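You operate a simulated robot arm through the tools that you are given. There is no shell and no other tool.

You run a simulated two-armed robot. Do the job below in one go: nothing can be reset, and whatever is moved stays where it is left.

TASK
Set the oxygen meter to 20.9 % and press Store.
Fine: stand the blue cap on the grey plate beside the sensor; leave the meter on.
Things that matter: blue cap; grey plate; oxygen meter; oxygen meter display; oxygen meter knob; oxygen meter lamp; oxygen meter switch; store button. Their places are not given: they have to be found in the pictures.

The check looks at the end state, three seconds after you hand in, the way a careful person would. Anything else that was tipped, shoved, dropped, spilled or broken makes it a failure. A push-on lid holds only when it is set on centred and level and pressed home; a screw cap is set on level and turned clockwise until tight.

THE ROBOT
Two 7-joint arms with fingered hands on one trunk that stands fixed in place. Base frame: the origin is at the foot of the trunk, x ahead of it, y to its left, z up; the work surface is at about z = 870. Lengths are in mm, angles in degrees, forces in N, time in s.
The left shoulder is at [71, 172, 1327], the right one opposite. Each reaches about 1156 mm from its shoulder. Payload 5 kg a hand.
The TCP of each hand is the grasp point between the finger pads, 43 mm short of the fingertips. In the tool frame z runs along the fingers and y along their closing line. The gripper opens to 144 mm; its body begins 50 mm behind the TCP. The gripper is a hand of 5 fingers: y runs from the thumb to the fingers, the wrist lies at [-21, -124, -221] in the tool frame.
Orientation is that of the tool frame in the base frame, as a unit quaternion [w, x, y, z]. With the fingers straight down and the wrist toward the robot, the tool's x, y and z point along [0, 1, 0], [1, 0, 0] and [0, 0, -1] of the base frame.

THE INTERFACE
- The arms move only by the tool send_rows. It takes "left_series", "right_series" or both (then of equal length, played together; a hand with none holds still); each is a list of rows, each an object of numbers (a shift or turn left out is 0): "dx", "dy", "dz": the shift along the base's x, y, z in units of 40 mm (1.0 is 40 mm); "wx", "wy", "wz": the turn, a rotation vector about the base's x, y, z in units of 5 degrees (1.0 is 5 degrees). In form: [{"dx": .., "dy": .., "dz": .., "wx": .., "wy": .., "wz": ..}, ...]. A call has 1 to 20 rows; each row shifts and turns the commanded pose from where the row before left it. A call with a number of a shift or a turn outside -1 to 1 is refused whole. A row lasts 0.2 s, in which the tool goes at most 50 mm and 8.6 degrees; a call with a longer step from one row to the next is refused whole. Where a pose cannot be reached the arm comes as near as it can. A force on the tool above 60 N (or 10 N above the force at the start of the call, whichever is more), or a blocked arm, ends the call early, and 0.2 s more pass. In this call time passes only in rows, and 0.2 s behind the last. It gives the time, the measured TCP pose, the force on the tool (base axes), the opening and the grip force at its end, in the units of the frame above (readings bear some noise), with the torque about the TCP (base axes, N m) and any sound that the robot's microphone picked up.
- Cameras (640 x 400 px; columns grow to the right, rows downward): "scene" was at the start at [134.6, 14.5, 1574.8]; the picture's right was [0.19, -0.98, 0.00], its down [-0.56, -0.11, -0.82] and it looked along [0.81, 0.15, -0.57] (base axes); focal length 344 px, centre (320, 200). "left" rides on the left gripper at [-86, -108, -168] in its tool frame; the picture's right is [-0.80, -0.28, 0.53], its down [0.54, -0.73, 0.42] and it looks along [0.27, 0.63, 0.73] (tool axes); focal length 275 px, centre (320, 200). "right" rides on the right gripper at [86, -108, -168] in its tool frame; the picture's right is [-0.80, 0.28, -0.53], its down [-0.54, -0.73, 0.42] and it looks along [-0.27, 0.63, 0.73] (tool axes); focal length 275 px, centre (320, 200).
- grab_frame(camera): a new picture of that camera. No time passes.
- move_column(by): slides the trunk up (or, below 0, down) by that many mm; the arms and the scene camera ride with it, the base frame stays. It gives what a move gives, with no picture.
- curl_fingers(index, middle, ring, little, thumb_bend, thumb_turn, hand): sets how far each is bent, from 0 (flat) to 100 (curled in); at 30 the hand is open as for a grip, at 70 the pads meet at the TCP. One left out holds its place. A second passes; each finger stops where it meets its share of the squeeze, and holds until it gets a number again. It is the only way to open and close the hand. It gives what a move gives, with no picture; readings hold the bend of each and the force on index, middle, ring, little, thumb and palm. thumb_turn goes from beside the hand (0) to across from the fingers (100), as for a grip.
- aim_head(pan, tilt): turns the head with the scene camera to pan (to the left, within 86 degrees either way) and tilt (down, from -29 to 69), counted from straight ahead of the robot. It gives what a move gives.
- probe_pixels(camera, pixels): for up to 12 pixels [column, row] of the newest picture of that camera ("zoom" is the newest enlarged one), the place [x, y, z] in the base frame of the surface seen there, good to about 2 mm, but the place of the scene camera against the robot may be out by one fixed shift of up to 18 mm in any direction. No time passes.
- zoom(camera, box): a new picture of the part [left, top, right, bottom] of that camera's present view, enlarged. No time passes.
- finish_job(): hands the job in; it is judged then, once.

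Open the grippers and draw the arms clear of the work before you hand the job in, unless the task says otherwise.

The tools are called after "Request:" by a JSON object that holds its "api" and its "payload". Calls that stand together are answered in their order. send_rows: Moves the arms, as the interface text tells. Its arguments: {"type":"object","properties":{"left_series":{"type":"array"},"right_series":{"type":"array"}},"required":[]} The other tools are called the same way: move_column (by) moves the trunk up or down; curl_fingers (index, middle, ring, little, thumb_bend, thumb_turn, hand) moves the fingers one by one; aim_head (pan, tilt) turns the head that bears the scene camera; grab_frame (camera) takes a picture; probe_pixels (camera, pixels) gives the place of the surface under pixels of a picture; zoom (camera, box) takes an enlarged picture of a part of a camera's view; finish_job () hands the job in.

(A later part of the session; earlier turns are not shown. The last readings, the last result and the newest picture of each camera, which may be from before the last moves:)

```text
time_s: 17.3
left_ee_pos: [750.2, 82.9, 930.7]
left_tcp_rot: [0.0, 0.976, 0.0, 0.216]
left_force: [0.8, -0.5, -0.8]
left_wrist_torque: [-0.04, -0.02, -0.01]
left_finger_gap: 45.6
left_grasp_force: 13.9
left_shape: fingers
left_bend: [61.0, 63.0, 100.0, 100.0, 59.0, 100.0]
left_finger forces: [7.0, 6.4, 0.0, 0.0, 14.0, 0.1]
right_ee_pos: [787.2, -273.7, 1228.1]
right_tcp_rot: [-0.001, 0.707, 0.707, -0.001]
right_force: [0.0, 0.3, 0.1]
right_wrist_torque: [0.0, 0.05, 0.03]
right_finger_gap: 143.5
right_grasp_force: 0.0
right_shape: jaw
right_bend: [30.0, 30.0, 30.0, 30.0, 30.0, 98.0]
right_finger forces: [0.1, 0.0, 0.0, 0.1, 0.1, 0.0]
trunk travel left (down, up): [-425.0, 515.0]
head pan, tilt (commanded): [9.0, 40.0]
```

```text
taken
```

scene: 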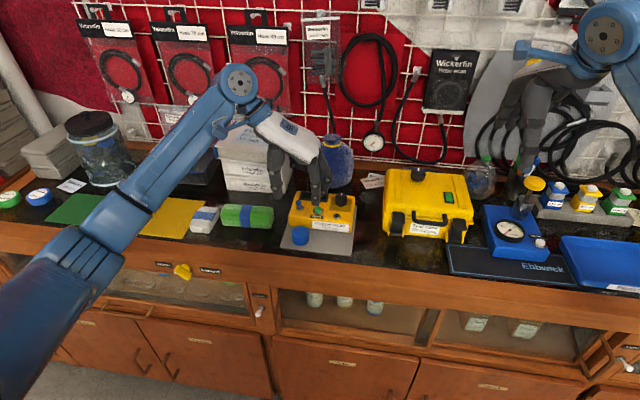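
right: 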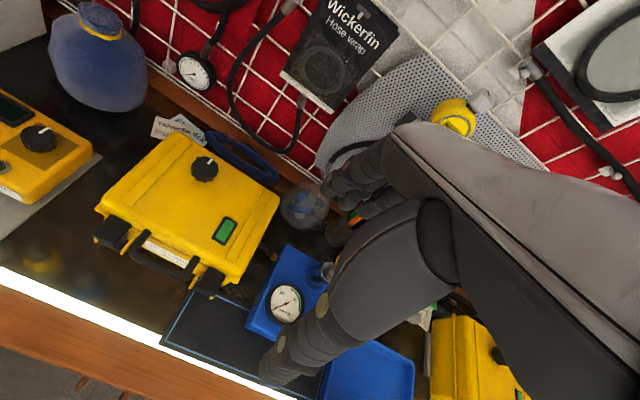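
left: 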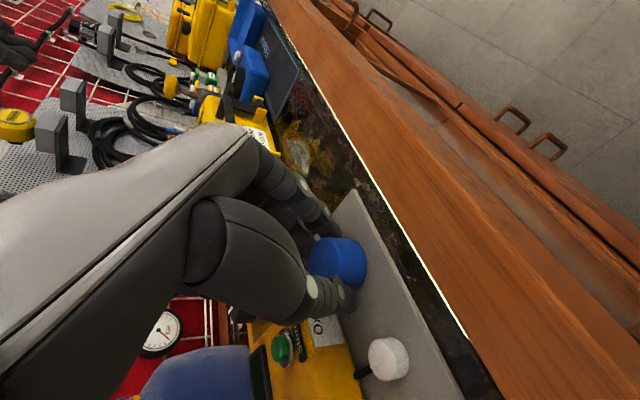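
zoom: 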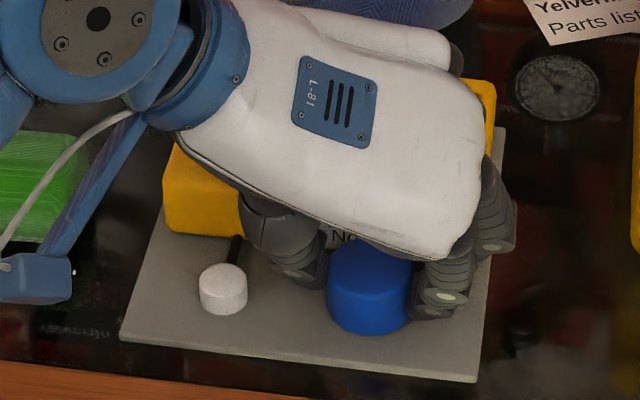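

No plate contact yet (force about 0 at TCP z=930.7). I lower by another ~2 mm in small steps.

Request:
{"api": "send_rows", "payload": {"left_series": [{"dz": -0.025}, {"dz": -0.025}]}}

Request:
{"api": "zoom", "payload": {"camera": "scene", "box": [295, 210, 365, 255]}}

```text
time_s: 17.9
left_ee_pos: [750.8, 84.7, 928.6]
left_tcp_rot: [0.0, 0.976, 0.0, 0.216]
left_force: [0.0, -0.3, 0.3]
left_wrist_torque: [0.0, 0.04, 0.04]
left_finger_gap: 45.8
left_grasp_force: 13.8
left_shape: fingers
left_bend: [61.0, 63.0, 100.0, 100.0, 59.0, 100.0]
left_finger forces: [7.1, 6.4, 0.1, 0.0, 13.9, 0.1]
right_ee_pos: [786.3, -273.6, 1228.4]
right_tcp_rot: [0.0, 0.707, 0.707, 0.0]
right_force: [0.3, 0.5, 0.0]
right_wrist_torque: [-0.02, 0.03, 0.01]
right_finger_gap: 143.6
right_grasp_force: 0.0
right_shape: jaw
right_bend: [30.0, 30.0, 30.0, 30.0, 30.0, 98.0]
right_finger forces: [0.1, 0.1, 0.1, 0.1, 0.1, 0.0]
trunk travel left (down, up): [-425.0, 515.0]
head pan, tilt (commanded): [9.0, 40.0]
```

```text
8.89 times, centred on (330, 232) of scene
```

zoom: 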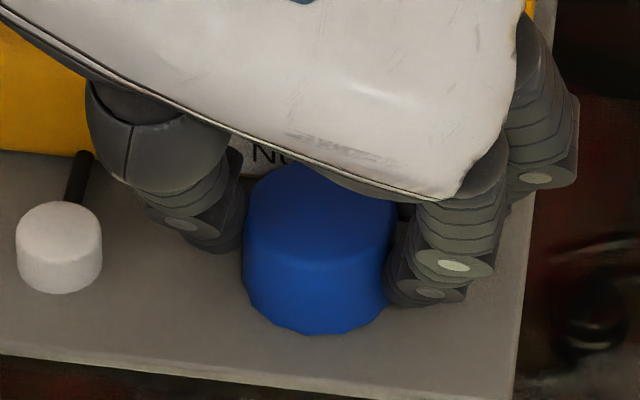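

Still no force; I lower 1 mm at a time twice more.

Request:
{"api": "send_rows", "payload": {"left_series": [{"dz": -0.02}, {"dz": -0.02}]}}

Request:
{"api": "probe_pixels", "payload": {"camera": "zoom", "pixels": [[320, 215], [300, 190], [370, 230], [58, 225]]}}

```text
time_s: 18.5
left_ee_pos: [749.7, 83.4, 927.6]
left_tcp_rot: [0.0, 0.976, 0.0, 0.216]
left_force: [0.8, -0.6, 1.3]
left_wrist_torque: [0.01, -0.06, 0.0]
left_finger_gap: 45.7
left_grasp_force: 14.5
left_shape: fingers
left_bend: [61.0, 63.0, 100.0, 100.0, 59.0, 100.0]
left_finger forces: [7.1, 6.8, 0.1, 0.0, 14.2, 0.0]
right_ee_pos: [785.1, -272.1, 1227.9]
right_tcp_rot: [-0.001, 0.707, 0.707, 0.001]
right_force: [1.1, -0.1, -0.1]
right_wrist_torque: [-0.01, -0.01, 0.0]
right_finger_gap: 143.7
right_grasp_force: 0.0
right_shape: jaw
right_bend: [30.0, 30.0, 30.0, 30.0, 30.0, 98.0]
right_finger forces: [0.1, 0.0, 0.0, 0.0, 0.1, 0.0]
trunk travel left (down, up): [-425.0, 515.0]
head pan, tilt (commanded): [9.0, 40.0]
```

```text
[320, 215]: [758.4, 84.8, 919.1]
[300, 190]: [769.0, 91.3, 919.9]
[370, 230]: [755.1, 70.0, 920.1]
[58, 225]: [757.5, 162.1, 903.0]
```

Force rises slightly (1.3 N) and the cap's top reads about its resting height. One more 0.6 mm step to confirm contact.

Request:
{"api": "send_rows", "payload": {"left_series": [{"dz": -0.015}]}}

```text
time_s: 18.9
left_ee_pos: [749.7, 84.3, 927.9]
left_tcp_rot: [0.0, 0.976, 0.0, 0.217]
left_force: [-1.0, 0.2, 3.5]
left_wrist_torque: [0.05, -0.02, 0.01]
left_finger_gap: 46.0
left_grasp_force: 14.2
left_shape: fingers
left_bend: [61.0, 63.0, 100.0, 100.0, 59.0, 100.0]
left_finger forces: [7.1, 6.9, 0.0, 0.0, 14.3, 0.0]
right_ee_pos: [785.2, -274.2, 1228.7]
right_tcp_rot: [0.0, 0.707, 0.707, 0.0]
right_force: [0.7, 0.0, 0.6]
right_wrist_torque: [0.02, -0.02, 0.01]
right_finger_gap: 143.7
right_grasp_force: 0.1
right_shape: jaw
right_bend: [30.0, 30.0, 30.0, 30.0, 30.0, 98.0]
right_finger forces: [0.0, 0.0, 0.0, 0.0, 0.0, 0.0]
trunk travel left (down, up): [-425.0, 515.0]
head pan, tilt (commanded): [9.0, 40.0]
```

Contact confirmed (3.5 N up). I open the fingers gently to release the cap.

Request:
{"api": "curl_fingers", "payload": {"hand": "left", "index": 54, "middle": 54, "thumb_bend": 54}}

Request:
{"api": "zoom", "payload": {"camera": "scene", "box": [280, 190, 370, 260]}}

Request:
{"api": "grab_frame", "payload": {"camera": "left"}}

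```text
time_s: 19.9
left_ee_pos: [750.6, 83.1, 928.0]
left_tcp_rot: [0.0, 0.976, 0.0, 0.216]
left_force: [0.7, 0.0, -0.1]
left_wrist_torque: [0.01, 0.01, 0.02]
left_finger_gap: 63.5
left_grasp_force: 0.1
left_shape: fingers
left_bend: [54.0, 54.0, 100.0, 100.0, 54.0, 100.0]
left_finger forces: [0.0, 0.0, 0.0, 0.1, 0.0, 0.0]
right_ee_pos: [785.5, -273.9, 1227.3]
right_tcp_rot: [0.0, 0.707, 0.707, -0.001]
right_force: [-0.4, -0.1, 0.0]
right_wrist_torque: [-0.04, -0.01, -0.03]
right_finger_gap: 143.6
right_grasp_force: 0.0
right_shape: jaw
right_bend: [30.0, 30.0, 30.0, 30.0, 30.0, 98.0]
right_finger forces: [0.0, 0.0, 0.0, 0.0, 0.0, 0.1]
trunk travel left (down, up): [-425.0, 515.0]
head pan, tilt (commanded): [9.0, 40.0]
```

```text
5.71 times, centred on (325, 225) of scene
```

zoom: 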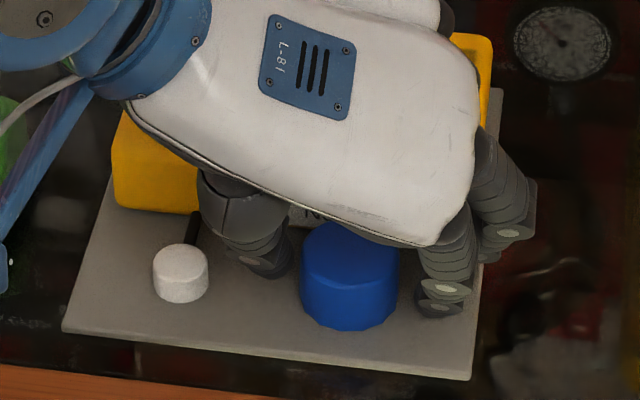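

```text
taken
```

left: 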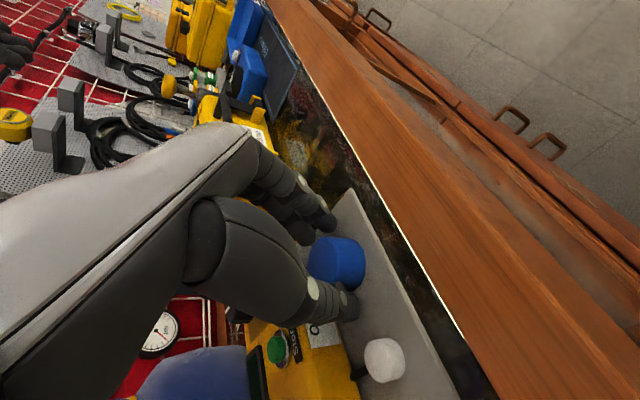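

The cap stands on the plate, free of the fingers. I lift the hand straight up 120 mm.

Request:
{"api": "send_rows", "payload": {"left_series": [{"dz": 0.2}, {"dz": 0.4}, {"dz": 0.6}, {"dz": 0.9}, {"dz": 0.9}]}}

Request:
{"api": "zoom", "payload": {"camera": "scene", "box": [260, 170, 380, 260]}}

Request:
{"api": "grab_frame", "payload": {"camera": "left"}}

```text
time_s: 21.1
left_ee_pos: [748.1, 85.2, 1048.4]
left_tcp_rot: [0.0, 0.976, -0.001, 0.216]
left_force: [-0.7, -0.2, -0.2]
left_wrist_torque: [-0.01, -0.02, 0.0]
left_finger_gap: 63.4
left_grasp_force: 0.0
left_shape: fingers
left_bend: [54.0, 54.0, 100.0, 100.0, 54.0, 100.0]
left_finger forces: [0.1, 0.0, 0.1, 0.0, 0.1, 0.1]
right_ee_pos: [785.0, -273.4, 1228.5]
right_tcp_rot: [0.0, 0.707, 0.707, 0.001]
right_force: [0.3, -0.6, 0.7]
right_wrist_torque: [0.0, -0.02, -0.01]
right_finger_gap: 143.3
right_grasp_force: 0.0
right_shape: jaw
right_bend: [30.0, 30.0, 30.0, 30.0, 30.0, 98.0]
right_finger forces: [0.0, 0.0, 0.0, 0.1, 0.0, 0.0]
trunk travel left (down, up): [-425.0, 515.0]
head pan, tilt (commanded): [9.0, 40.0]
```

```text
4.44 times, centred on (320, 215) of scene
```

zoom: 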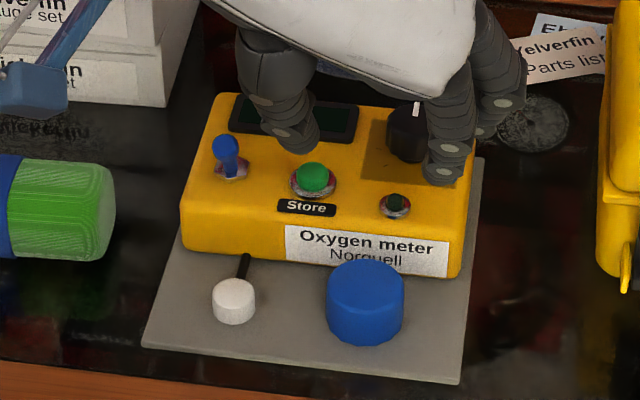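

```text
taken
```

left: 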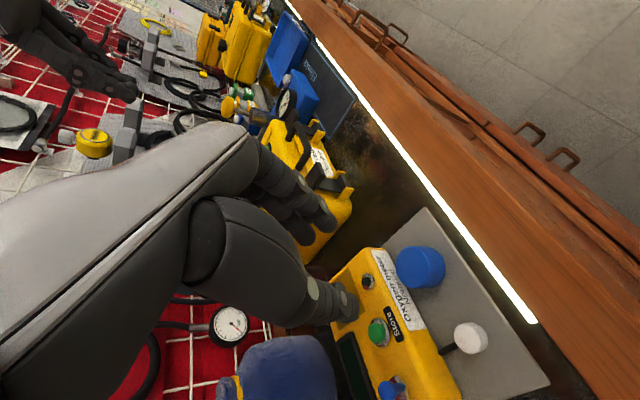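

The cap stands clear on the plate beside the sensor. Next the switch: I close the three digits into a compact probe and move in front of the lever (tip at (818,182,956)), still high.

Request:
{"api": "curl_fingers", "payload": {"hand": "left", "index": 69, "middle": 69, "thumb_bend": 69}}

Request:
{"api": "send_rows", "payload": {"left_series": [{"dy": 0.66}, {"dy": 0.66}, {"dy": 0.66}, {"dy": 0.66, "dz": -0.4}, {"dz": -0.4}]}}

Request:
{"api": "grab_frame", "payload": {"camera": "left"}}

Request:
{"api": "zoom", "payload": {"camera": "scene", "box": [260, 150, 380, 250]}}

```text
time_s: 22.1
left_ee_pos: [748.1, 85.3, 1048.8]
left_tcp_rot: [0.0, 0.976, 0.0, 0.217]
left_force: [0.5, -0.3, -0.3]
left_wrist_torque: [0.02, 0.0, 0.0]
left_finger_gap: 11.9
left_grasp_force: 0.0
left_shape: fingers
left_bend: [69.0, 69.0, 100.0, 100.0, 69.0, 100.0]
left_finger forces: [0.0, 0.0, 0.0, 0.0, 0.0, 0.0]
right_ee_pos: [786.1, -274.3, 1227.9]
right_tcp_rot: [0.0, 0.707, 0.707, 0.0]
right_force: [0.3, -0.3, -0.5]
right_wrist_torque: [0.03, 0.0, -0.02]
right_finger_gap: 143.5
right_grasp_force: 0.0
right_shape: jaw
right_bend: [30.0, 30.0, 30.0, 30.0, 30.0, 98.0]
right_finger forces: [0.0, 0.1, 0.0, 0.1, 0.1, 0.0]
trunk travel left (down, up): [-425.0, 515.0]
head pan, tilt (commanded): [9.0, 40.0]
```

```text
time_s: 23.3
left_ee_pos: [748.8, 188.3, 1015.3]
left_tcp_rot: [-0.001, 0.976, 0.0, 0.217]
left_force: [-0.1, 0.3, -0.1]
left_wrist_torque: [-0.01, 0.01, 0.02]
left_finger_gap: 11.6
left_grasp_force: 0.0
left_shape: fingers
left_bend: [69.0, 69.0, 100.0, 100.0, 69.0, 100.0]
left_finger forces: [0.0, 0.0, 0.0, 0.0, 0.1, 0.1]
right_ee_pos: [786.6, -275.0, 1228.2]
right_tcp_rot: [-0.001, 0.707, 0.707, 0.0]
right_force: [0.7, 0.0, -0.7]
right_wrist_torque: [0.02, 0.0, -0.02]
right_finger_gap: 143.6
right_grasp_force: 0.0
right_shape: jaw
right_bend: [30.0, 30.0, 30.0, 30.0, 30.0, 98.0]
right_finger forces: [0.0, 0.0, 0.1, 0.0, 0.1, 0.1]
trunk travel left (down, up): [-425.0, 515.0]
head pan, tilt (commanded): [9.0, 40.0]
```

```text
taken
```

left: 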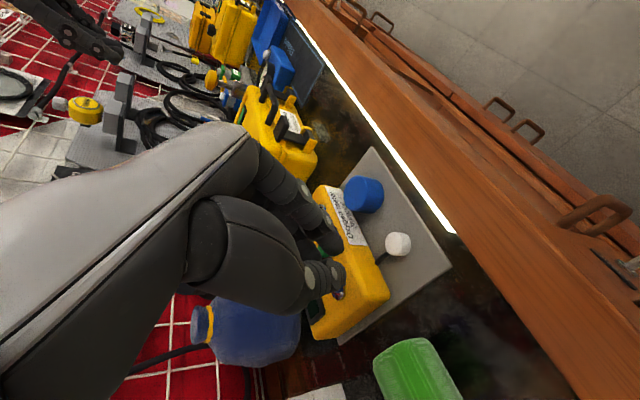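

```text
4.00 times, centred on (320, 200) of scene
```

zoom: 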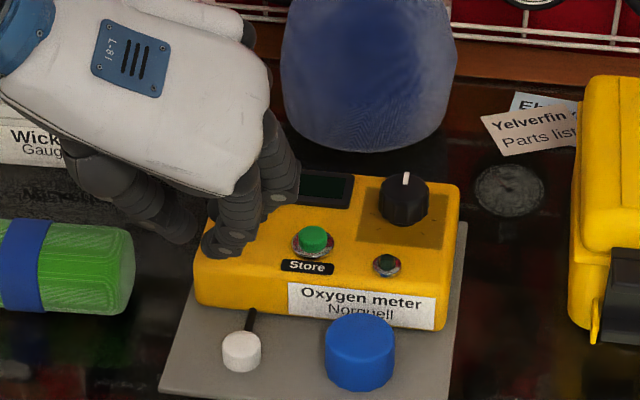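

I probe the tips of the closed digits in the left picture to know exactly where the probe is.

Request:
{"api": "zoom", "payload": {"camera": "left", "box": [270, 170, 410, 320]}}

Request:
{"api": "probe_pixels", "payload": {"camera": "left", "pixels": [[318, 225], [325, 240], [310, 240], [330, 248], [315, 248], [335, 265], [340, 280], [330, 290], [320, 230], [338, 293], [330, 235]]}}

```text
2.67 times, centred on (340, 245) of left
```

zoom: 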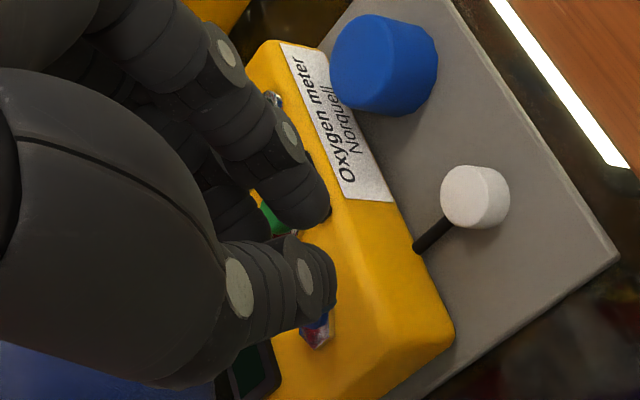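

```text
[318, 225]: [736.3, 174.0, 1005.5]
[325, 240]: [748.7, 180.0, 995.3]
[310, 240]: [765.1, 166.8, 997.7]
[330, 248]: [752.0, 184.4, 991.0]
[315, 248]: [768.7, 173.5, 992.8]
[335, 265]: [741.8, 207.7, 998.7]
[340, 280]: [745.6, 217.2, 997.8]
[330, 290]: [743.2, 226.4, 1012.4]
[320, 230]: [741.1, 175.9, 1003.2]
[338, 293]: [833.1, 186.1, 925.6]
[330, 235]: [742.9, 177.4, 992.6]
```

The middle fingertip is near (771,175), about 23 mm below the TCP. I lower to TCP z≈963 at y≈195 so that the middle finger faces the lever, then advance toward it.

Request:
{"api": "send_rows", "payload": {"left_series": [{"dy": 0.14, "dz": -0.6}, {"dz": -0.6}, {"dz": -0.1}, {"dx": 0.3}]}}

Request:
{"api": "zoom", "payload": {"camera": "left", "box": [270, 170, 410, 320]}}

Request:
{"api": "zoom", "payload": {"camera": "scene", "box": [260, 150, 380, 250]}}

```text
time_s: 24.3
left_ee_pos: [763.6, 193.9, 963.4]
left_tcp_rot: [0.001, 0.976, 0.001, 0.217]
left_force: [0.3, 0.9, -0.3]
left_wrist_torque: [-0.03, -0.04, 0.01]
left_finger_gap: 11.4
left_grasp_force: 0.0
left_shape: fingers
left_bend: [69.0, 69.0, 100.0, 100.0, 69.0, 100.0]
left_finger forces: [0.1, 0.0, 0.0, 0.1, 0.0, 0.0]
right_ee_pos: [787.9, -273.0, 1227.8]
right_tcp_rot: [-0.001, 0.707, 0.707, -0.001]
right_force: [0.6, -0.2, -0.2]
right_wrist_torque: [0.0, 0.0, -0.01]
right_finger_gap: 143.7
right_grasp_force: 0.1
right_shape: jaw
right_bend: [30.0, 30.0, 30.0, 30.0, 30.0, 98.0]
right_finger forces: [0.0, 0.0, 0.1, 0.0, 0.0, 0.0]
trunk travel left (down, up): [-425.0, 515.0]
head pan, tilt (commanded): [9.0, 40.0]
```

```text
2.67 times, centred on (340, 245) of left
```

zoom: 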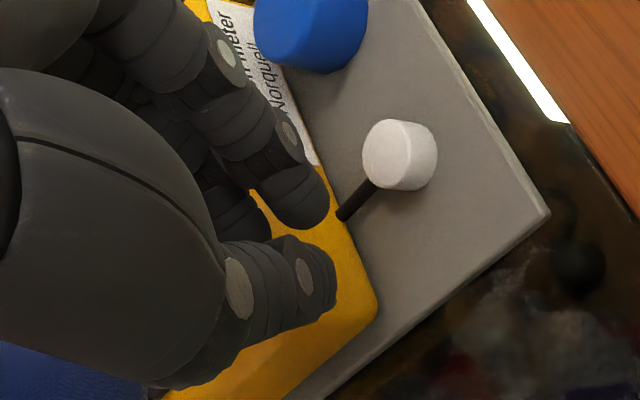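

```text
4.00 times, centred on (320, 200) of scene
```

zoom: 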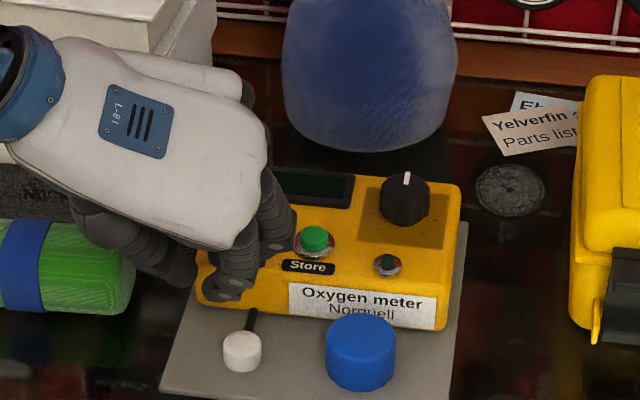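

I push forward (+x) in 6 mm steps, watching the force for lever contact.

Request:
{"api": "send_rows", "payload": {"left_series": [{"dx": 0.15}, {"dx": 0.15}, {"dx": 0.15}, {"dx": 0.15}, {"dx": 0.15}]}}

Request:
{"api": "zoom", "payload": {"camera": "scene", "box": [260, 150, 380, 250]}}

Request:
{"api": "grab_frame", "payload": {"camera": "left"}}

```text
time_s: 25.5
left_ee_pos: [791.2, 194.2, 964.6]
left_tcp_rot: [0.0, 0.976, 0.0, 0.217]
left_force: [-4.7, -1.0, 4.2]
left_wrist_torque: [-0.09, 0.13, -0.06]
left_finger_gap: 10.4
left_grasp_force: 2.7
left_shape: fingers
left_bend: [70.0, 69.0, 100.0, 100.0, 69.0, 100.0]
left_finger forces: [5.9, 0.1, 0.0, 0.1, 0.0, 0.0]
right_ee_pos: [785.0, -273.8, 1229.2]
right_tcp_rot: [0.001, 0.707, 0.707, -0.001]
right_force: [1.3, 0.3, 0.9]
right_wrist_torque: [-0.01, 0.01, 0.01]
right_finger_gap: 143.7
right_grasp_force: 0.1
right_shape: jaw
right_bend: [30.0, 30.0, 30.0, 30.0, 30.0, 98.0]
right_finger forces: [0.0, 0.0, 0.1, 0.0, 0.1, 0.0]
trunk travel left (down, up): [-425.0, 515.0]
head pan, tilt (commanded): [9.0, 40.0]
```

```text
4.00 times, centred on (320, 200) of scene
```

zoom: 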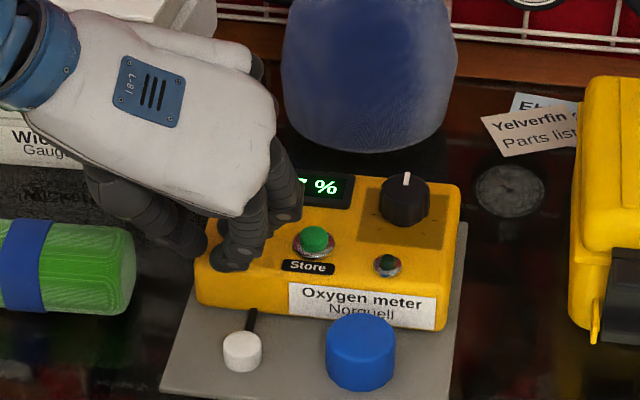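

```text
taken
```

left: 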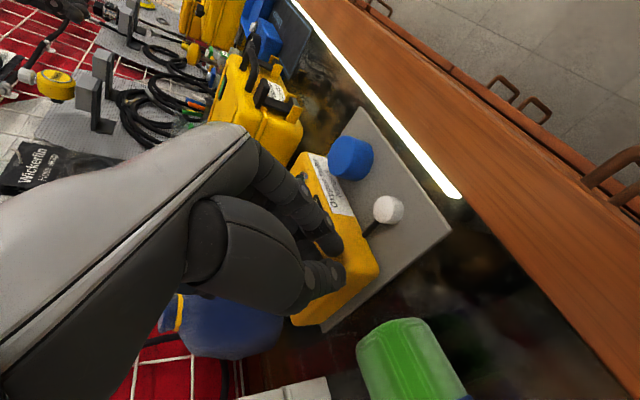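

The display lit up ("…%"), so the meter is switched on. I lift straight up off the lever, then draw back to read the display.

Request:
{"api": "send_rows", "payload": {"left_series": [{"dz": 0.3}, {"dz": 0.5}, {"dz": 0.8}, {"dz": 0.6, "dx": -0.6, "dy": 0.8}, {"dx": -0.6, "dy": 0.8}]}}

Request:
{"api": "zoom", "payload": {"camera": "scene", "box": [270, 170, 370, 240]}}

```text
time_s: 26.7
left_ee_pos: [742.0, 259.7, 1050.7]
left_tcp_rot: [0.001, 0.976, -0.001, 0.217]
left_force: [0.8, -0.3, -0.1]
left_wrist_torque: [0.02, -0.04, -0.02]
left_finger_gap: 11.5
left_grasp_force: 0.0
left_shape: fingers
left_bend: [69.0, 69.0, 100.0, 100.0, 69.0, 100.0]
left_finger forces: [0.0, 0.0, 0.0, 0.0, 0.0, 0.1]
right_ee_pos: [784.6, -272.7, 1229.9]
right_tcp_rot: [0.001, 0.707, 0.707, 0.0]
right_force: [-0.4, 0.2, -0.5]
right_wrist_torque: [-0.01, -0.05, -0.02]
right_finger_gap: 143.5
right_grasp_force: 0.0
right_shape: jaw
right_bend: [30.0, 30.0, 30.0, 30.0, 30.0, 98.0]
right_finger forces: [0.1, 0.0, 0.1, 0.1, 0.0, 0.0]
trunk travel left (down, up): [-425.0, 515.0]
head pan, tilt (commanded): [9.0, 40.0]
```

```text
5.71 times, centred on (320, 205) of scene
```

zoom: 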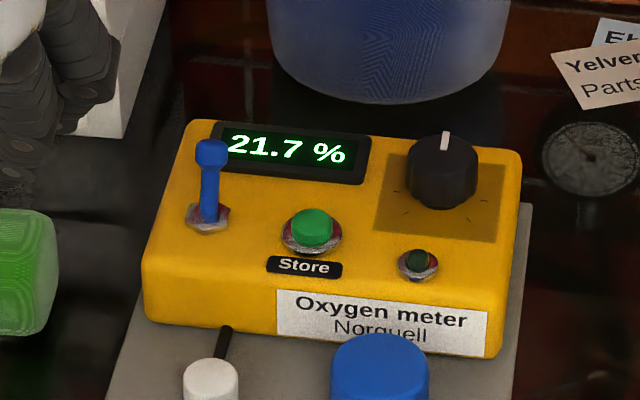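

The display reads 21.7 % and the lever now stands in the on position. I need the knob's exact centre; I look with the left camera from here and zoom in the scene.

Request:
{"api": "grab_frame", "payload": {"camera": "left"}}

Request:
{"api": "zoom", "payload": {"camera": "scene", "box": [310, 180, 360, 215]}}

Request:
{"api": "grab_frame", "payload": {"camera": "right"}}

```text
taken
```

left: 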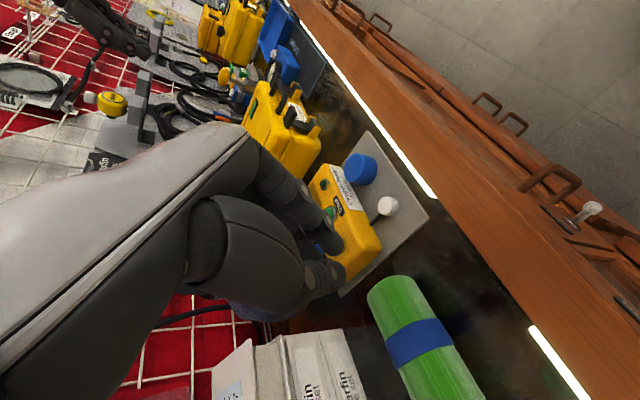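

```text
11.43 times, centred on (335, 198) of scene
```

zoom: 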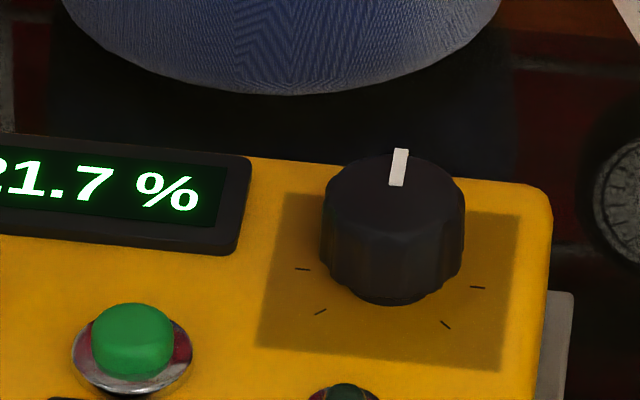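

```text
taken
```

right: 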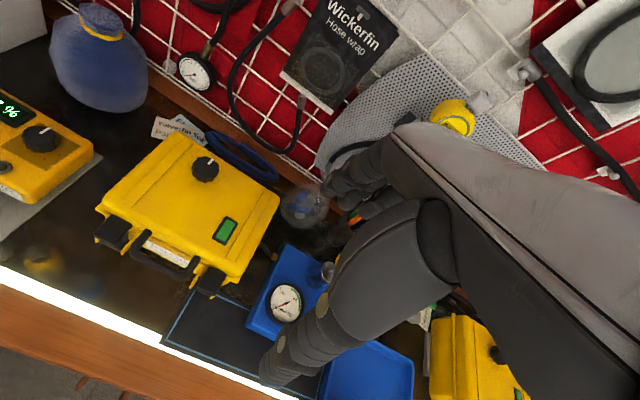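

The right camera sees the knob at (40,138). I zoom there for accurate probing of the knob.

Request:
{"api": "zoom", "payload": {"camera": "right", "box": [0, 90, 96, 150]}}

Request:
{"api": "zoom", "payload": {"camera": "scene", "box": [310, 180, 360, 215]}}

```text
6.67 times, centred on (48, 120) of right
```

zoom: 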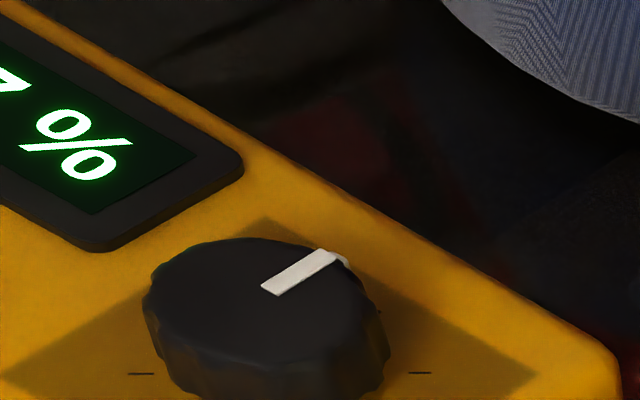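

```text
11.43 times, centred on (335, 198) of scene
```

zoom: 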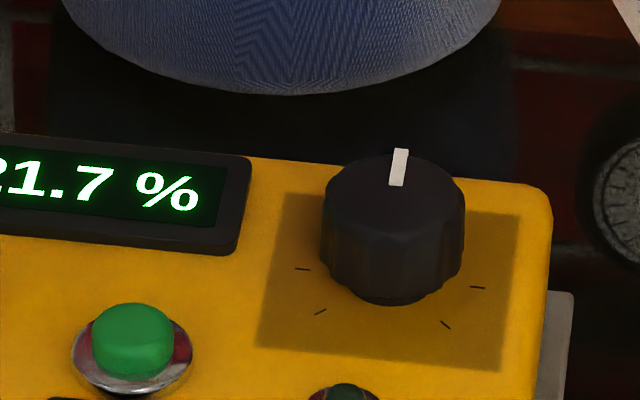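

I probe the knob top rim in the scene zoom, then via the right camera's picture.

Request:
{"api": "probe_pixels", "payload": {"camera": "zoom", "pixels": [[330, 195], [457, 205], [385, 160], [388, 230], [400, 155], [393, 200], [298, 268], [480, 288], [133, 330], [230, 210], [300, 85], [545, 200]]}}

Request:
{"api": "probe_pixels", "payload": {"camera": "right", "pixels": [[23, 137], [28, 128], [40, 126], [52, 134], [54, 142], [40, 146], [38, 136], [35, 145], [65, 146], [19, 146], [110, 100], [75, 90]]}}

```text
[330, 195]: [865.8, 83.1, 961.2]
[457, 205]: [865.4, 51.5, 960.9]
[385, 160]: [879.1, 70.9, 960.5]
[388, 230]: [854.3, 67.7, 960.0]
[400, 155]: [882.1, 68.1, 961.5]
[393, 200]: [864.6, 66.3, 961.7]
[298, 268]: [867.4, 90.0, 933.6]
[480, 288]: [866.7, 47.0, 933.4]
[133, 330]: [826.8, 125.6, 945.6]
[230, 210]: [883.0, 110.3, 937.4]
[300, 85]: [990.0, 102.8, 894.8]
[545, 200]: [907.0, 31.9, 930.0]
```

```text
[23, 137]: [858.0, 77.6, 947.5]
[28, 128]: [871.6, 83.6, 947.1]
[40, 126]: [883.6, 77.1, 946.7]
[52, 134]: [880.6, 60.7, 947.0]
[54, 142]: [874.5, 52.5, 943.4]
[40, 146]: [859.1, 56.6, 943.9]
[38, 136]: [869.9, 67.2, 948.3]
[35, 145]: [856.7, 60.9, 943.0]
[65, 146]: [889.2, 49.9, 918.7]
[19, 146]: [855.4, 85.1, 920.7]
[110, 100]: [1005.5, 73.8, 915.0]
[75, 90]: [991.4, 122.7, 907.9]
```

The knob's centre is about (871.5, 67.7), top z 947.5, diameter about 33, the meter's top at z 920. I set the hand upright again and bring it above the knob.

Request:
{"api": "send_rows", "payload": {"left_series": [{"wy": 1, "dz": 0.1}, {"wy": 1, "dz": 0.1}, {"wy": 1}, {"wy": 1}, {"wy": 1}, {"dx": 0.54, "dy": -0.8}, {"dx": 0.54, "dy": -0.8}, {"dx": 0.54, "dy": -0.8}, {"dx": 0.54, "dy": -0.8}, {"dx": 0.54, "dy": -0.8}, {"dx": 0.54, "dy": -0.8}]}}

Request:
{"api": "curl_fingers", "payload": {"hand": "left", "index": 54, "middle": 54, "thumb_bend": 54}}

Request:
{"api": "grab_frame", "payload": {"camera": "left"}}

Request:
{"api": "zoom", "payload": {"camera": "scene", "box": [260, 130, 400, 240]}}

```text
time_s: 29.1
left_ee_pos: [873.4, 65.1, 1056.1]
left_tcp_rot: [-0.002, 1.0, 0.001, -0.002]
left_force: [-0.4, -0.2, -0.6]
left_wrist_torque: [-0.01, 0.03, -0.02]
left_finger_gap: 11.2
left_grasp_force: 0.2
left_shape: fingers
left_bend: [69.0, 69.0, 100.0, 100.0, 69.0, 100.0]
left_finger forces: [0.0, 0.0, 0.0, 0.0, 0.0, 0.0]
right_ee_pos: [786.8, -275.9, 1227.9]
right_tcp_rot: [-0.001, 0.708, 0.707, 0.0]
right_force: [1.0, -0.6, 0.3]
right_wrist_torque: [0.04, 0.04, 0.02]
right_finger_gap: 143.7
right_grasp_force: 0.1
right_shape: jaw
right_bend: [30.0, 30.0, 30.0, 30.0, 30.0, 98.0]
right_finger forces: [0.0, 0.0, 0.0, 0.0, 0.1, 0.0]
trunk travel left (down, up): [-425.0, 515.0]
head pan, tilt (commanded): [9.0, 40.0]
```

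```text
time_s: 30.1
left_ee_pos: [872.3, 65.9, 1056.9]
left_tcp_rot: [0.0, 1.0, 0.0, -0.001]
left_force: [0.4, 0.5, -1.2]
left_wrist_torque: [0.0, 0.0, -0.02]
left_finger_gap: 63.0
left_grasp_force: 0.1
left_shape: fingers
left_bend: [54.0, 54.0, 100.0, 100.0, 54.0, 100.0]
left_finger forces: [0.0, 0.0, 0.0, 0.0, 0.0, 0.0]
right_ee_pos: [785.0, -275.1, 1226.6]
right_tcp_rot: [0.0, 0.708, 0.707, 0.0]
right_force: [0.7, 0.7, 0.0]
right_wrist_torque: [0.03, -0.01, 0.03]
right_finger_gap: 143.7
right_grasp_force: 0.0
right_shape: jaw
right_bend: [30.0, 30.0, 30.0, 30.0, 30.0, 98.0]
right_finger forces: [0.0, 0.0, 0.1, 0.0, 0.0, 0.0]
trunk travel left (down, up): [-425.0, 515.0]
head pan, tilt (commanded): [9.0, 40.0]
```

```text
taken
```

left: 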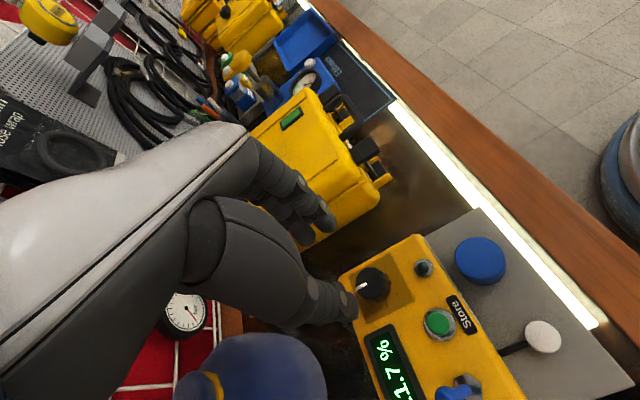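

```text
3.64 times, centred on (330, 185) of scene
```

zoom: 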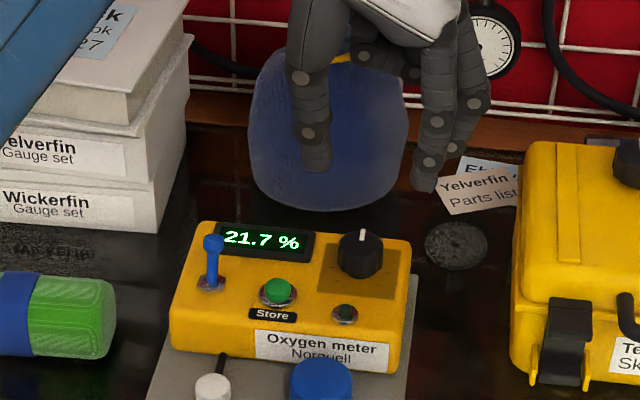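

The left camera sees the knob at (373,284) and the display too. I zoom and probe the knob here for its position relative to this hand.

Request:
{"api": "zoom", "payload": {"camera": "left", "box": [320, 240, 440, 400]}}

Request:
{"api": "probe_pixels", "payload": {"camera": "left", "pixels": [[366, 272], [386, 279], [388, 288], [372, 294], [360, 285], [375, 282], [380, 272], [350, 310], [340, 318], [327, 222], [331, 225], [345, 300]]}}

```text
2.50 times, centred on (380, 320) of left
```

zoom: 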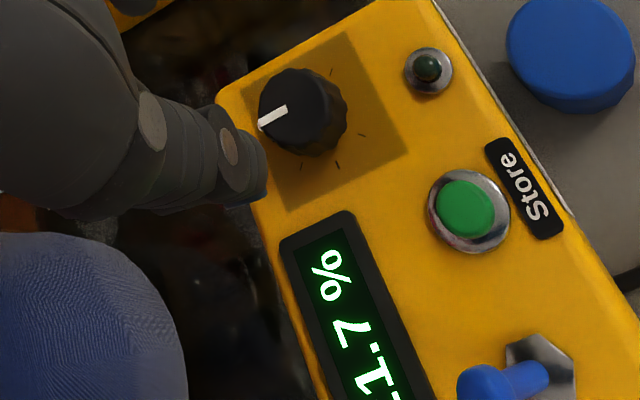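

```text
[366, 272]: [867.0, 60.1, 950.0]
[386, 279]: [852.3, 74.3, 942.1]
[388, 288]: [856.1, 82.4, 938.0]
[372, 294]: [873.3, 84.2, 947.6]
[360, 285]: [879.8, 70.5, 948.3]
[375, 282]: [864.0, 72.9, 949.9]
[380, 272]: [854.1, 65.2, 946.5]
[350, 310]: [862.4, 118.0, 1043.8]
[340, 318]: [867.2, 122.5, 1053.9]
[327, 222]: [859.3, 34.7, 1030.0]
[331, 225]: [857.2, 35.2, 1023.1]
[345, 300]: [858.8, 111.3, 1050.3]
```

I probe the knob's top disc rim in this finer zoom.

Request:
{"api": "probe_pixels", "payload": {"camera": "zoom", "pixels": [[262, 118], [268, 90], [298, 71], [322, 85], [326, 110], [312, 140], [285, 146], [270, 135], [294, 108], [467, 205], [428, 67], [342, 110]]}}

```text
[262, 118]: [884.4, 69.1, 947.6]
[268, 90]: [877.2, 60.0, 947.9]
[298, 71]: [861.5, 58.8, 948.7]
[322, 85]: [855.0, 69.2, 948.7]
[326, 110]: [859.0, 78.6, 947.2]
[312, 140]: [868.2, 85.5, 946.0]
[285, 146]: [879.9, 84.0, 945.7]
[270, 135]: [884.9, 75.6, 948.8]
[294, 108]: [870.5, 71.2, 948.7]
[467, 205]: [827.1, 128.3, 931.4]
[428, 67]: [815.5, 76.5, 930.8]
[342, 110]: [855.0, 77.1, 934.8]
```

The knob centre relative to this hand is (870.4, 71.5). I shift to it and go down in two stages, first to about z 1000.

Request:
{"api": "send_rows", "payload": {"left_series": [{"dx": -0.05, "dy": 0.14, "dz": -0.4}, {"dz": -0.5}, {"dz": -0.5}]}}

Request:
{"api": "grab_frame", "payload": {"camera": "left"}}

Request:
{"api": "zoom", "payload": {"camera": "scene", "box": [280, 140, 380, 230]}}

```text
time_s: 30.9
left_ee_pos: [872.2, 70.5, 1002.7]
left_tcp_rot: [0.0, 1.0, 0.0, 0.0]
left_force: [0.6, 0.7, 0.2]
left_wrist_torque: [0.02, 0.0, 0.0]
left_finger_gap: 63.2
left_grasp_force: 0.0
left_shape: fingers
left_bend: [54.0, 54.0, 100.0, 100.0, 54.0, 100.0]
left_finger forces: [0.0, 0.1, 0.0, 0.0, 0.1, 0.0]
right_ee_pos: [786.4, -274.1, 1228.1]
right_tcp_rot: [0.0, 0.707, 0.707, 0.001]
right_force: [0.1, -0.6, 0.5]
right_wrist_torque: [0.0, 0.01, -0.03]
right_finger_gap: 143.8
right_grasp_force: 0.0
right_shape: jaw
right_bend: [30.0, 30.0, 30.0, 30.0, 30.0, 98.0]
right_finger forces: [0.0, 0.0, 0.0, 0.0, 0.1, 0.0]
trunk travel left (down, up): [-425.0, 515.0]
head pan, tilt (commanded): [9.0, 40.0]
```

```text
taken
```

left: 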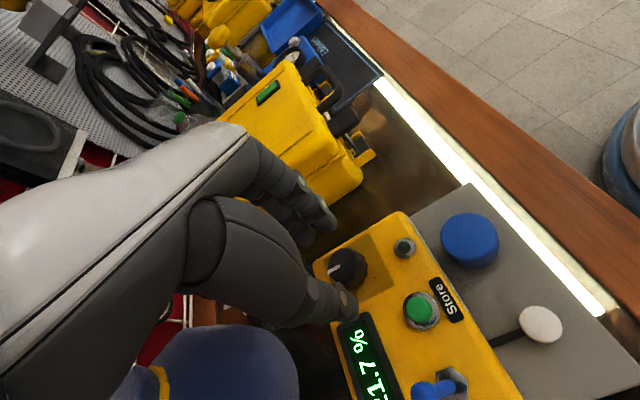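

```text
4.44 times, centred on (330, 185) of scene
```

zoom: 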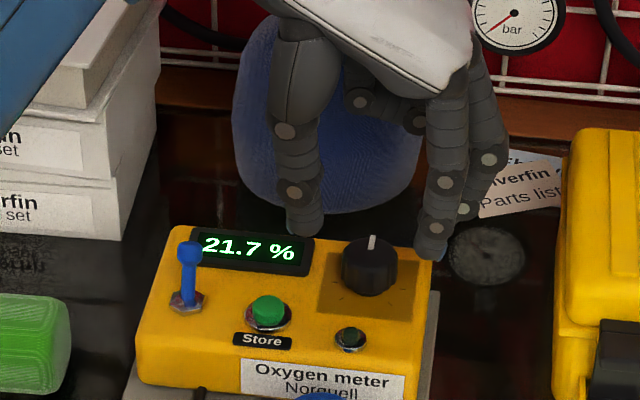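

The digits straddle the knob line and the jug is well behind. I go down to TCP z≈976.

Request:
{"api": "send_rows", "payload": {"left_series": [{"dx": -0.02, "dy": 0.02, "dz": -0.3}, {"dz": -0.2}, {"dz": -0.13}]}}

Request:
{"api": "grab_frame", "payload": {"camera": "left"}}

Request:
{"api": "zoom", "payload": {"camera": "scene", "box": [290, 160, 370, 220]}}

```text
time_s: 31.7
left_ee_pos: [870.6, 72.8, 978.4]
left_tcp_rot: [0.0, 1.0, -0.001, 0.0]
left_force: [-0.6, -0.2, -0.9]
left_wrist_torque: [0.05, -0.05, 0.01]
left_finger_gap: 63.4
left_grasp_force: 0.0
left_shape: fingers
left_bend: [54.0, 54.0, 100.0, 100.0, 54.0, 100.0]
left_finger forces: [0.1, 0.0, 0.1, 0.0, 0.1, 0.0]
right_ee_pos: [786.7, -273.6, 1227.7]
right_tcp_rot: [0.001, 0.707, 0.707, 0.0]
right_force: [0.3, 0.0, -0.6]
right_wrist_torque: [0.03, -0.01, -0.01]
right_finger_gap: 143.3
right_grasp_force: 0.0
right_shape: jaw
right_bend: [30.0, 30.0, 30.0, 30.0, 30.0, 98.0]
right_finger forces: [0.0, 0.1, 0.1, 0.1, 0.1, 0.0]
trunk travel left (down, up): [-425.0, 515.0]
head pan, tilt (commanded): [9.0, 40.0]
```

```text
taken
```

left: 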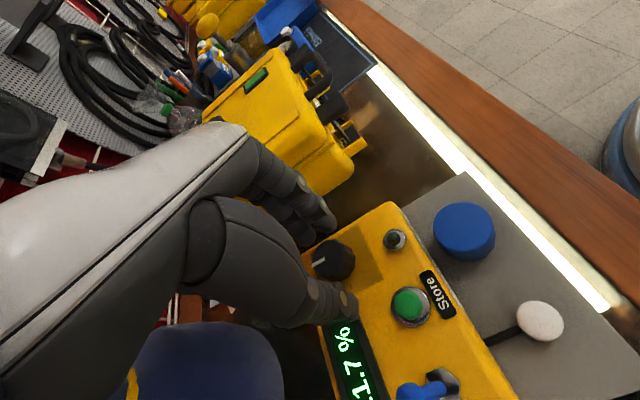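

```text
6.67 times, centred on (330, 190) of scene
```

zoom: 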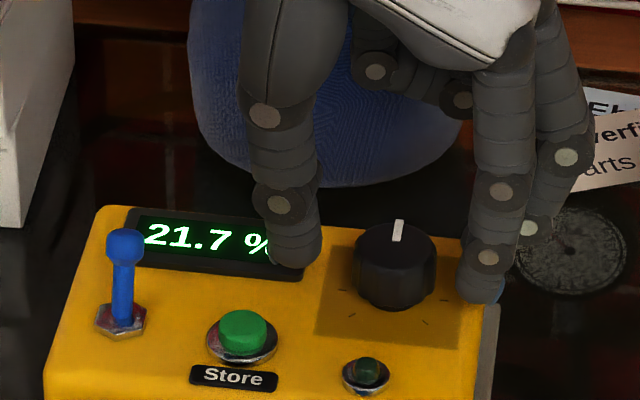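

The hand is well placed with the display readable. I close partly to a gap of about 46 mm and check the tip heights before the final descent.

Request:
{"api": "curl_fingers", "payload": {"hand": "left", "index": 60, "middle": 60, "thumb_bend": 60}}

Request:
{"api": "grab_frame", "payload": {"camera": "left"}}

Request:
{"api": "zoom", "payload": {"camera": "scene", "box": [290, 160, 370, 220]}}

Request:
{"api": "probe_pixels", "payload": {"camera": "zoom", "pixels": [[300, 255], [305, 240], [475, 280], [470, 265], [520, 240], [395, 255], [300, 230]]}}

```text
time_s: 32.7
left_ee_pos: [871.3, 73.6, 979.7]
left_tcp_rot: [0.0, 1.0, 0.0, 0.001]
left_force: [0.5, -0.4, -0.1]
left_wrist_torque: [-0.01, 0.01, 0.01]
left_finger_gap: 43.5
left_grasp_force: 0.1
left_shape: fingers
left_bend: [60.0, 60.0, 100.0, 100.0, 60.0, 100.0]
left_finger forces: [0.4, 0.0, 0.0, 0.0, 0.0, 0.0]
right_ee_pos: [785.2, -271.8, 1227.9]
right_tcp_rot: [0.0, 0.707, 0.707, 0.0]
right_force: [-0.3, 0.2, -0.1]
right_wrist_torque: [0.01, 0.02, 0.0]
right_finger_gap: 143.5
right_grasp_force: 0.1
right_shape: jaw
right_bend: [30.0, 30.0, 30.0, 30.0, 30.0, 98.0]
right_finger forces: [0.0, 0.0, 0.0, 0.0, 0.0, 0.1]
trunk travel left (down, up): [-425.0, 515.0]
head pan, tilt (commanded): [9.0, 40.0]
```

```text
taken
```

left: 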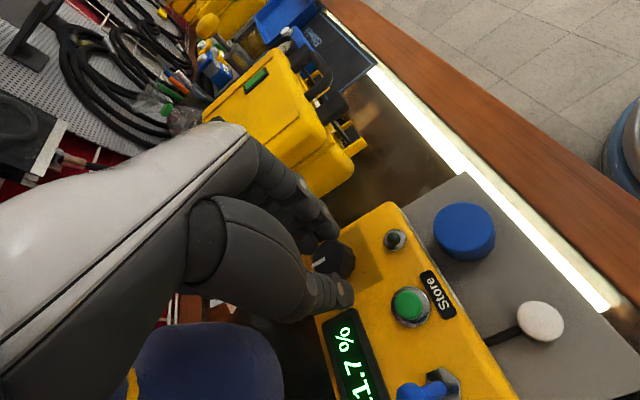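

```text
6.67 times, centred on (330, 190) of scene
```

zoom: 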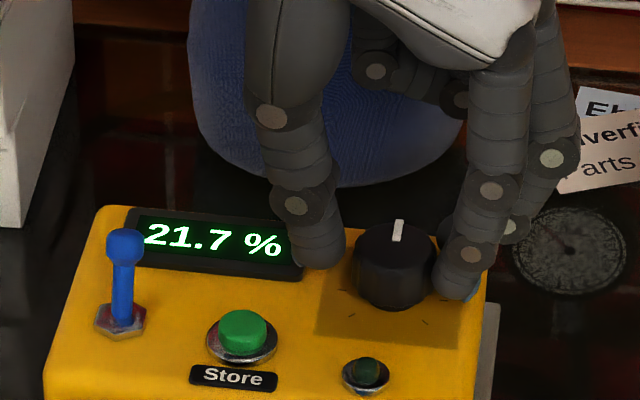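

```text
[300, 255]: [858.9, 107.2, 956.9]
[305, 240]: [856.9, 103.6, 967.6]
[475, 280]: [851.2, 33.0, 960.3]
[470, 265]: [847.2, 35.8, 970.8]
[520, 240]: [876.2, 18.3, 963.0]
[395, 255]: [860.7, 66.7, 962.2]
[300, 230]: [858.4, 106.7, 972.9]
```

The index already touches lightly while the thumb is still off, so the hand should sit about 4 mm further to -y. I shift and lower 5 mm.

Request:
{"api": "send_rows", "payload": {"left_series": [{"dy": -0.1}, {"dz": -0.13}]}}

Request:
{"api": "zoom", "payload": {"camera": "scene", "box": [290, 160, 370, 220]}}

Request:
{"api": "zoom", "payload": {"camera": "left", "box": [270, 180, 430, 330]}}

```text
time_s: 33.3
left_ee_pos: [871.2, 69.7, 972.0]
left_tcp_rot: [0.001, 1.0, 0.001, 0.0]
left_force: [0.6, 1.0, 0.5]
left_wrist_torque: [-0.01, 0.01, -0.05]
left_finger_gap: 43.1
left_grasp_force: 0.2
left_shape: fingers
left_bend: [60.0, 60.0, 100.0, 100.0, 60.0, 100.0]
left_finger forces: [0.0, 0.0, 0.1, 0.0, 0.5, 0.0]
right_ee_pos: [786.5, -273.7, 1227.3]
right_tcp_rot: [0.0, 0.707, 0.707, 0.001]
right_force: [-0.4, 0.4, -0.4]
right_wrist_torque: [-0.02, -0.02, 0.0]
right_finger_gap: 143.7
right_grasp_force: 0.0
right_shape: jaw
right_bend: [30.0, 30.0, 30.0, 30.0, 30.0, 98.0]
right_finger forces: [0.0, 0.0, 0.0, 0.0, 0.0, 0.1]
trunk travel left (down, up): [-425.0, 515.0]
head pan, tilt (commanded): [9.0, 40.0]
```

```text
6.67 times, centred on (330, 190) of scene
```

zoom: 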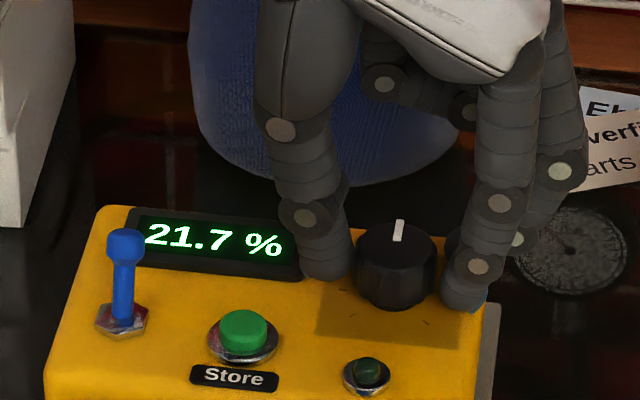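

```text
2.67 times, centred on (350, 255) of left
```

zoom: 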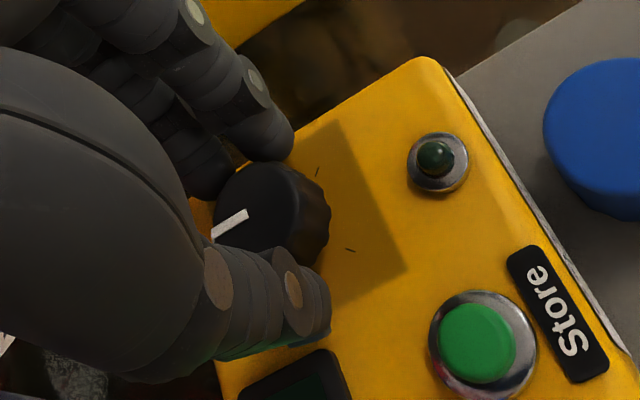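

Now the thumb touches lightly; the centre lies between, so I shift back 1.6 mm and close to grip the knob.

Request:
{"api": "send_rows", "payload": {"left_series": [{"dy": 0.04}]}}

Request:
{"api": "curl_fingers", "payload": {"hand": "left", "index": 65, "middle": 65, "thumb_bend": 65}}

Request:
{"api": "zoom", "payload": {"camera": "scene", "box": [290, 160, 370, 220]}}

Request:
{"api": "zoom", "payload": {"camera": "left", "box": [270, 180, 430, 330]}}

```text
time_s: 33.7
left_ee_pos: [870.5, 70.1, 972.6]
left_tcp_rot: [0.0, 1.0, 0.0, 0.0]
left_force: [-0.3, 0.7, 0.0]
left_wrist_torque: [0.02, -0.03, 0.01]
left_finger_gap: 43.1
left_grasp_force: 0.0
left_shape: fingers
left_bend: [60.0, 60.0, 100.0, 100.0, 60.0, 100.0]
left_finger forces: [0.1, 0.0, 0.1, 0.0, 0.0, 0.0]
right_ee_pos: [785.5, -273.9, 1227.7]
right_tcp_rot: [0.0, 0.707, 0.707, 0.001]
right_force: [-0.1, -0.5, 0.5]
right_wrist_torque: [-0.02, -0.01, 0.0]
right_finger_gap: 143.6
right_grasp_force: 0.1
right_shape: jaw
right_bend: [30.0, 30.0, 30.0, 30.0, 30.0, 98.0]
right_finger forces: [0.0, 0.0, 0.0, 0.0, 0.0, 0.0]
trunk travel left (down, up): [-425.0, 515.0]
head pan, tilt (commanded): [9.0, 40.0]
```

```text
time_s: 34.7
left_ee_pos: [871.2, 70.3, 973.1]
left_tcp_rot: [-0.001, 1.0, -0.001, 0.0]
left_force: [0.0, -0.9, 0.1]
left_wrist_torque: [0.03, 0.0, 0.0]
left_finger_gap: 37.7
left_grasp_force: 5.0
left_shape: fingers
left_bend: [62.0, 64.0, 100.0, 100.0, 62.0, 100.0]
left_finger forces: [3.7, 1.2, 0.0, 0.0, 4.6, 0.1]
right_ee_pos: [785.6, -274.4, 1228.0]
right_tcp_rot: [0.0, 0.707, 0.707, -0.001]
right_force: [-0.8, 0.4, -0.2]
right_wrist_torque: [0.01, -0.02, -0.01]
right_finger_gap: 143.7
right_grasp_force: 0.0
right_shape: jaw
right_bend: [30.0, 30.0, 30.0, 30.0, 30.0, 98.0]
right_finger forces: [0.0, 0.0, 0.1, 0.1, 0.1, 0.0]
trunk travel left (down, up): [-425.0, 515.0]
head pan, tilt (commanded): [9.0, 40.0]
```

```text
6.67 times, centred on (330, 190) of scene
```

zoom: 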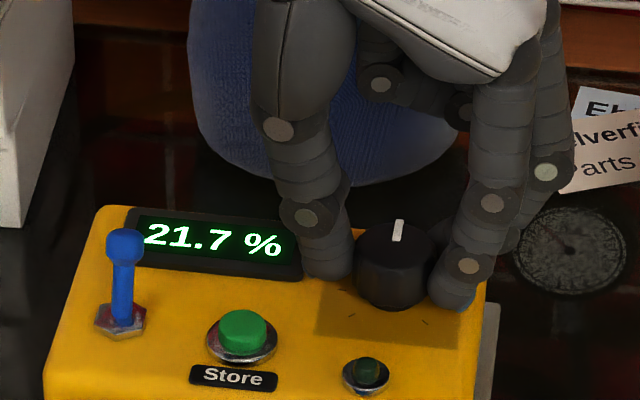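

```text
2.67 times, centred on (350, 255) of left
```

zoom: 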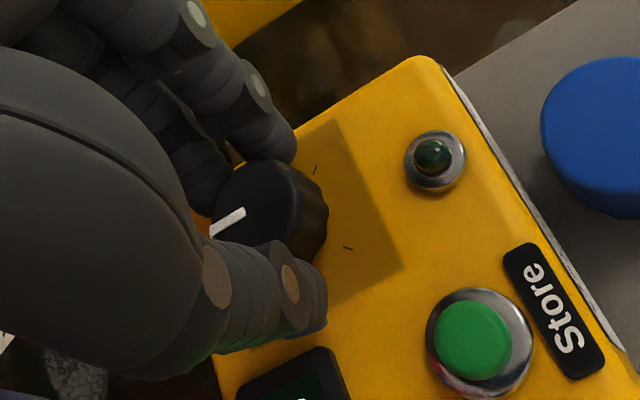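

The knob is gripped lightly (index 3.7, middle 1.2, thumb 4.6 N). I turn 5° counterclockwise (+wz) as a test and read the display.

Request:
{"api": "send_rows", "payload": {"left_series": [{"wz": 0.5}, {"wz": 0.5}]}}

Request:
{"api": "zoom", "payload": {"camera": "scene", "box": [290, 160, 370, 220]}}

```text
time_s: 35.3
left_ee_pos: [869.8, 70.4, 972.0]
left_tcp_rot: [0.001, 0.999, 0.044, 0.0]
left_force: [-1.7, -1.5, -0.2]
left_wrist_torque: [-0.05, 0.01, -0.05]
left_finger_gap: 37.5
left_grasp_force: 5.3
left_shape: fingers
left_bend: [62.0, 64.0, 100.0, 100.0, 62.0, 100.0]
left_finger forces: [3.8, 1.7, 0.0, 0.1, 4.6, 0.0]
right_ee_pos: [785.6, -274.9, 1228.1]
right_tcp_rot: [0.001, 0.707, 0.707, -0.001]
right_force: [-0.6, 0.7, -0.1]
right_wrist_torque: [-0.02, 0.0, -0.01]
right_finger_gap: 143.5
right_grasp_force: 0.1
right_shape: jaw
right_bend: [30.0, 30.0, 30.0, 30.0, 30.0, 98.0]
right_finger forces: [0.0, 0.0, 0.0, 0.0, 0.0, 0.0]
trunk travel left (down, up): [-425.0, 515.0]
head pan, tilt (commanded): [9.0, 40.0]
```

```text
6.67 times, centred on (330, 190) of scene
```

zoom: 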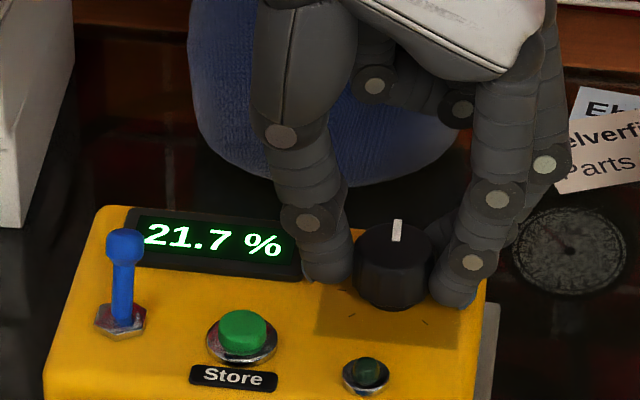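

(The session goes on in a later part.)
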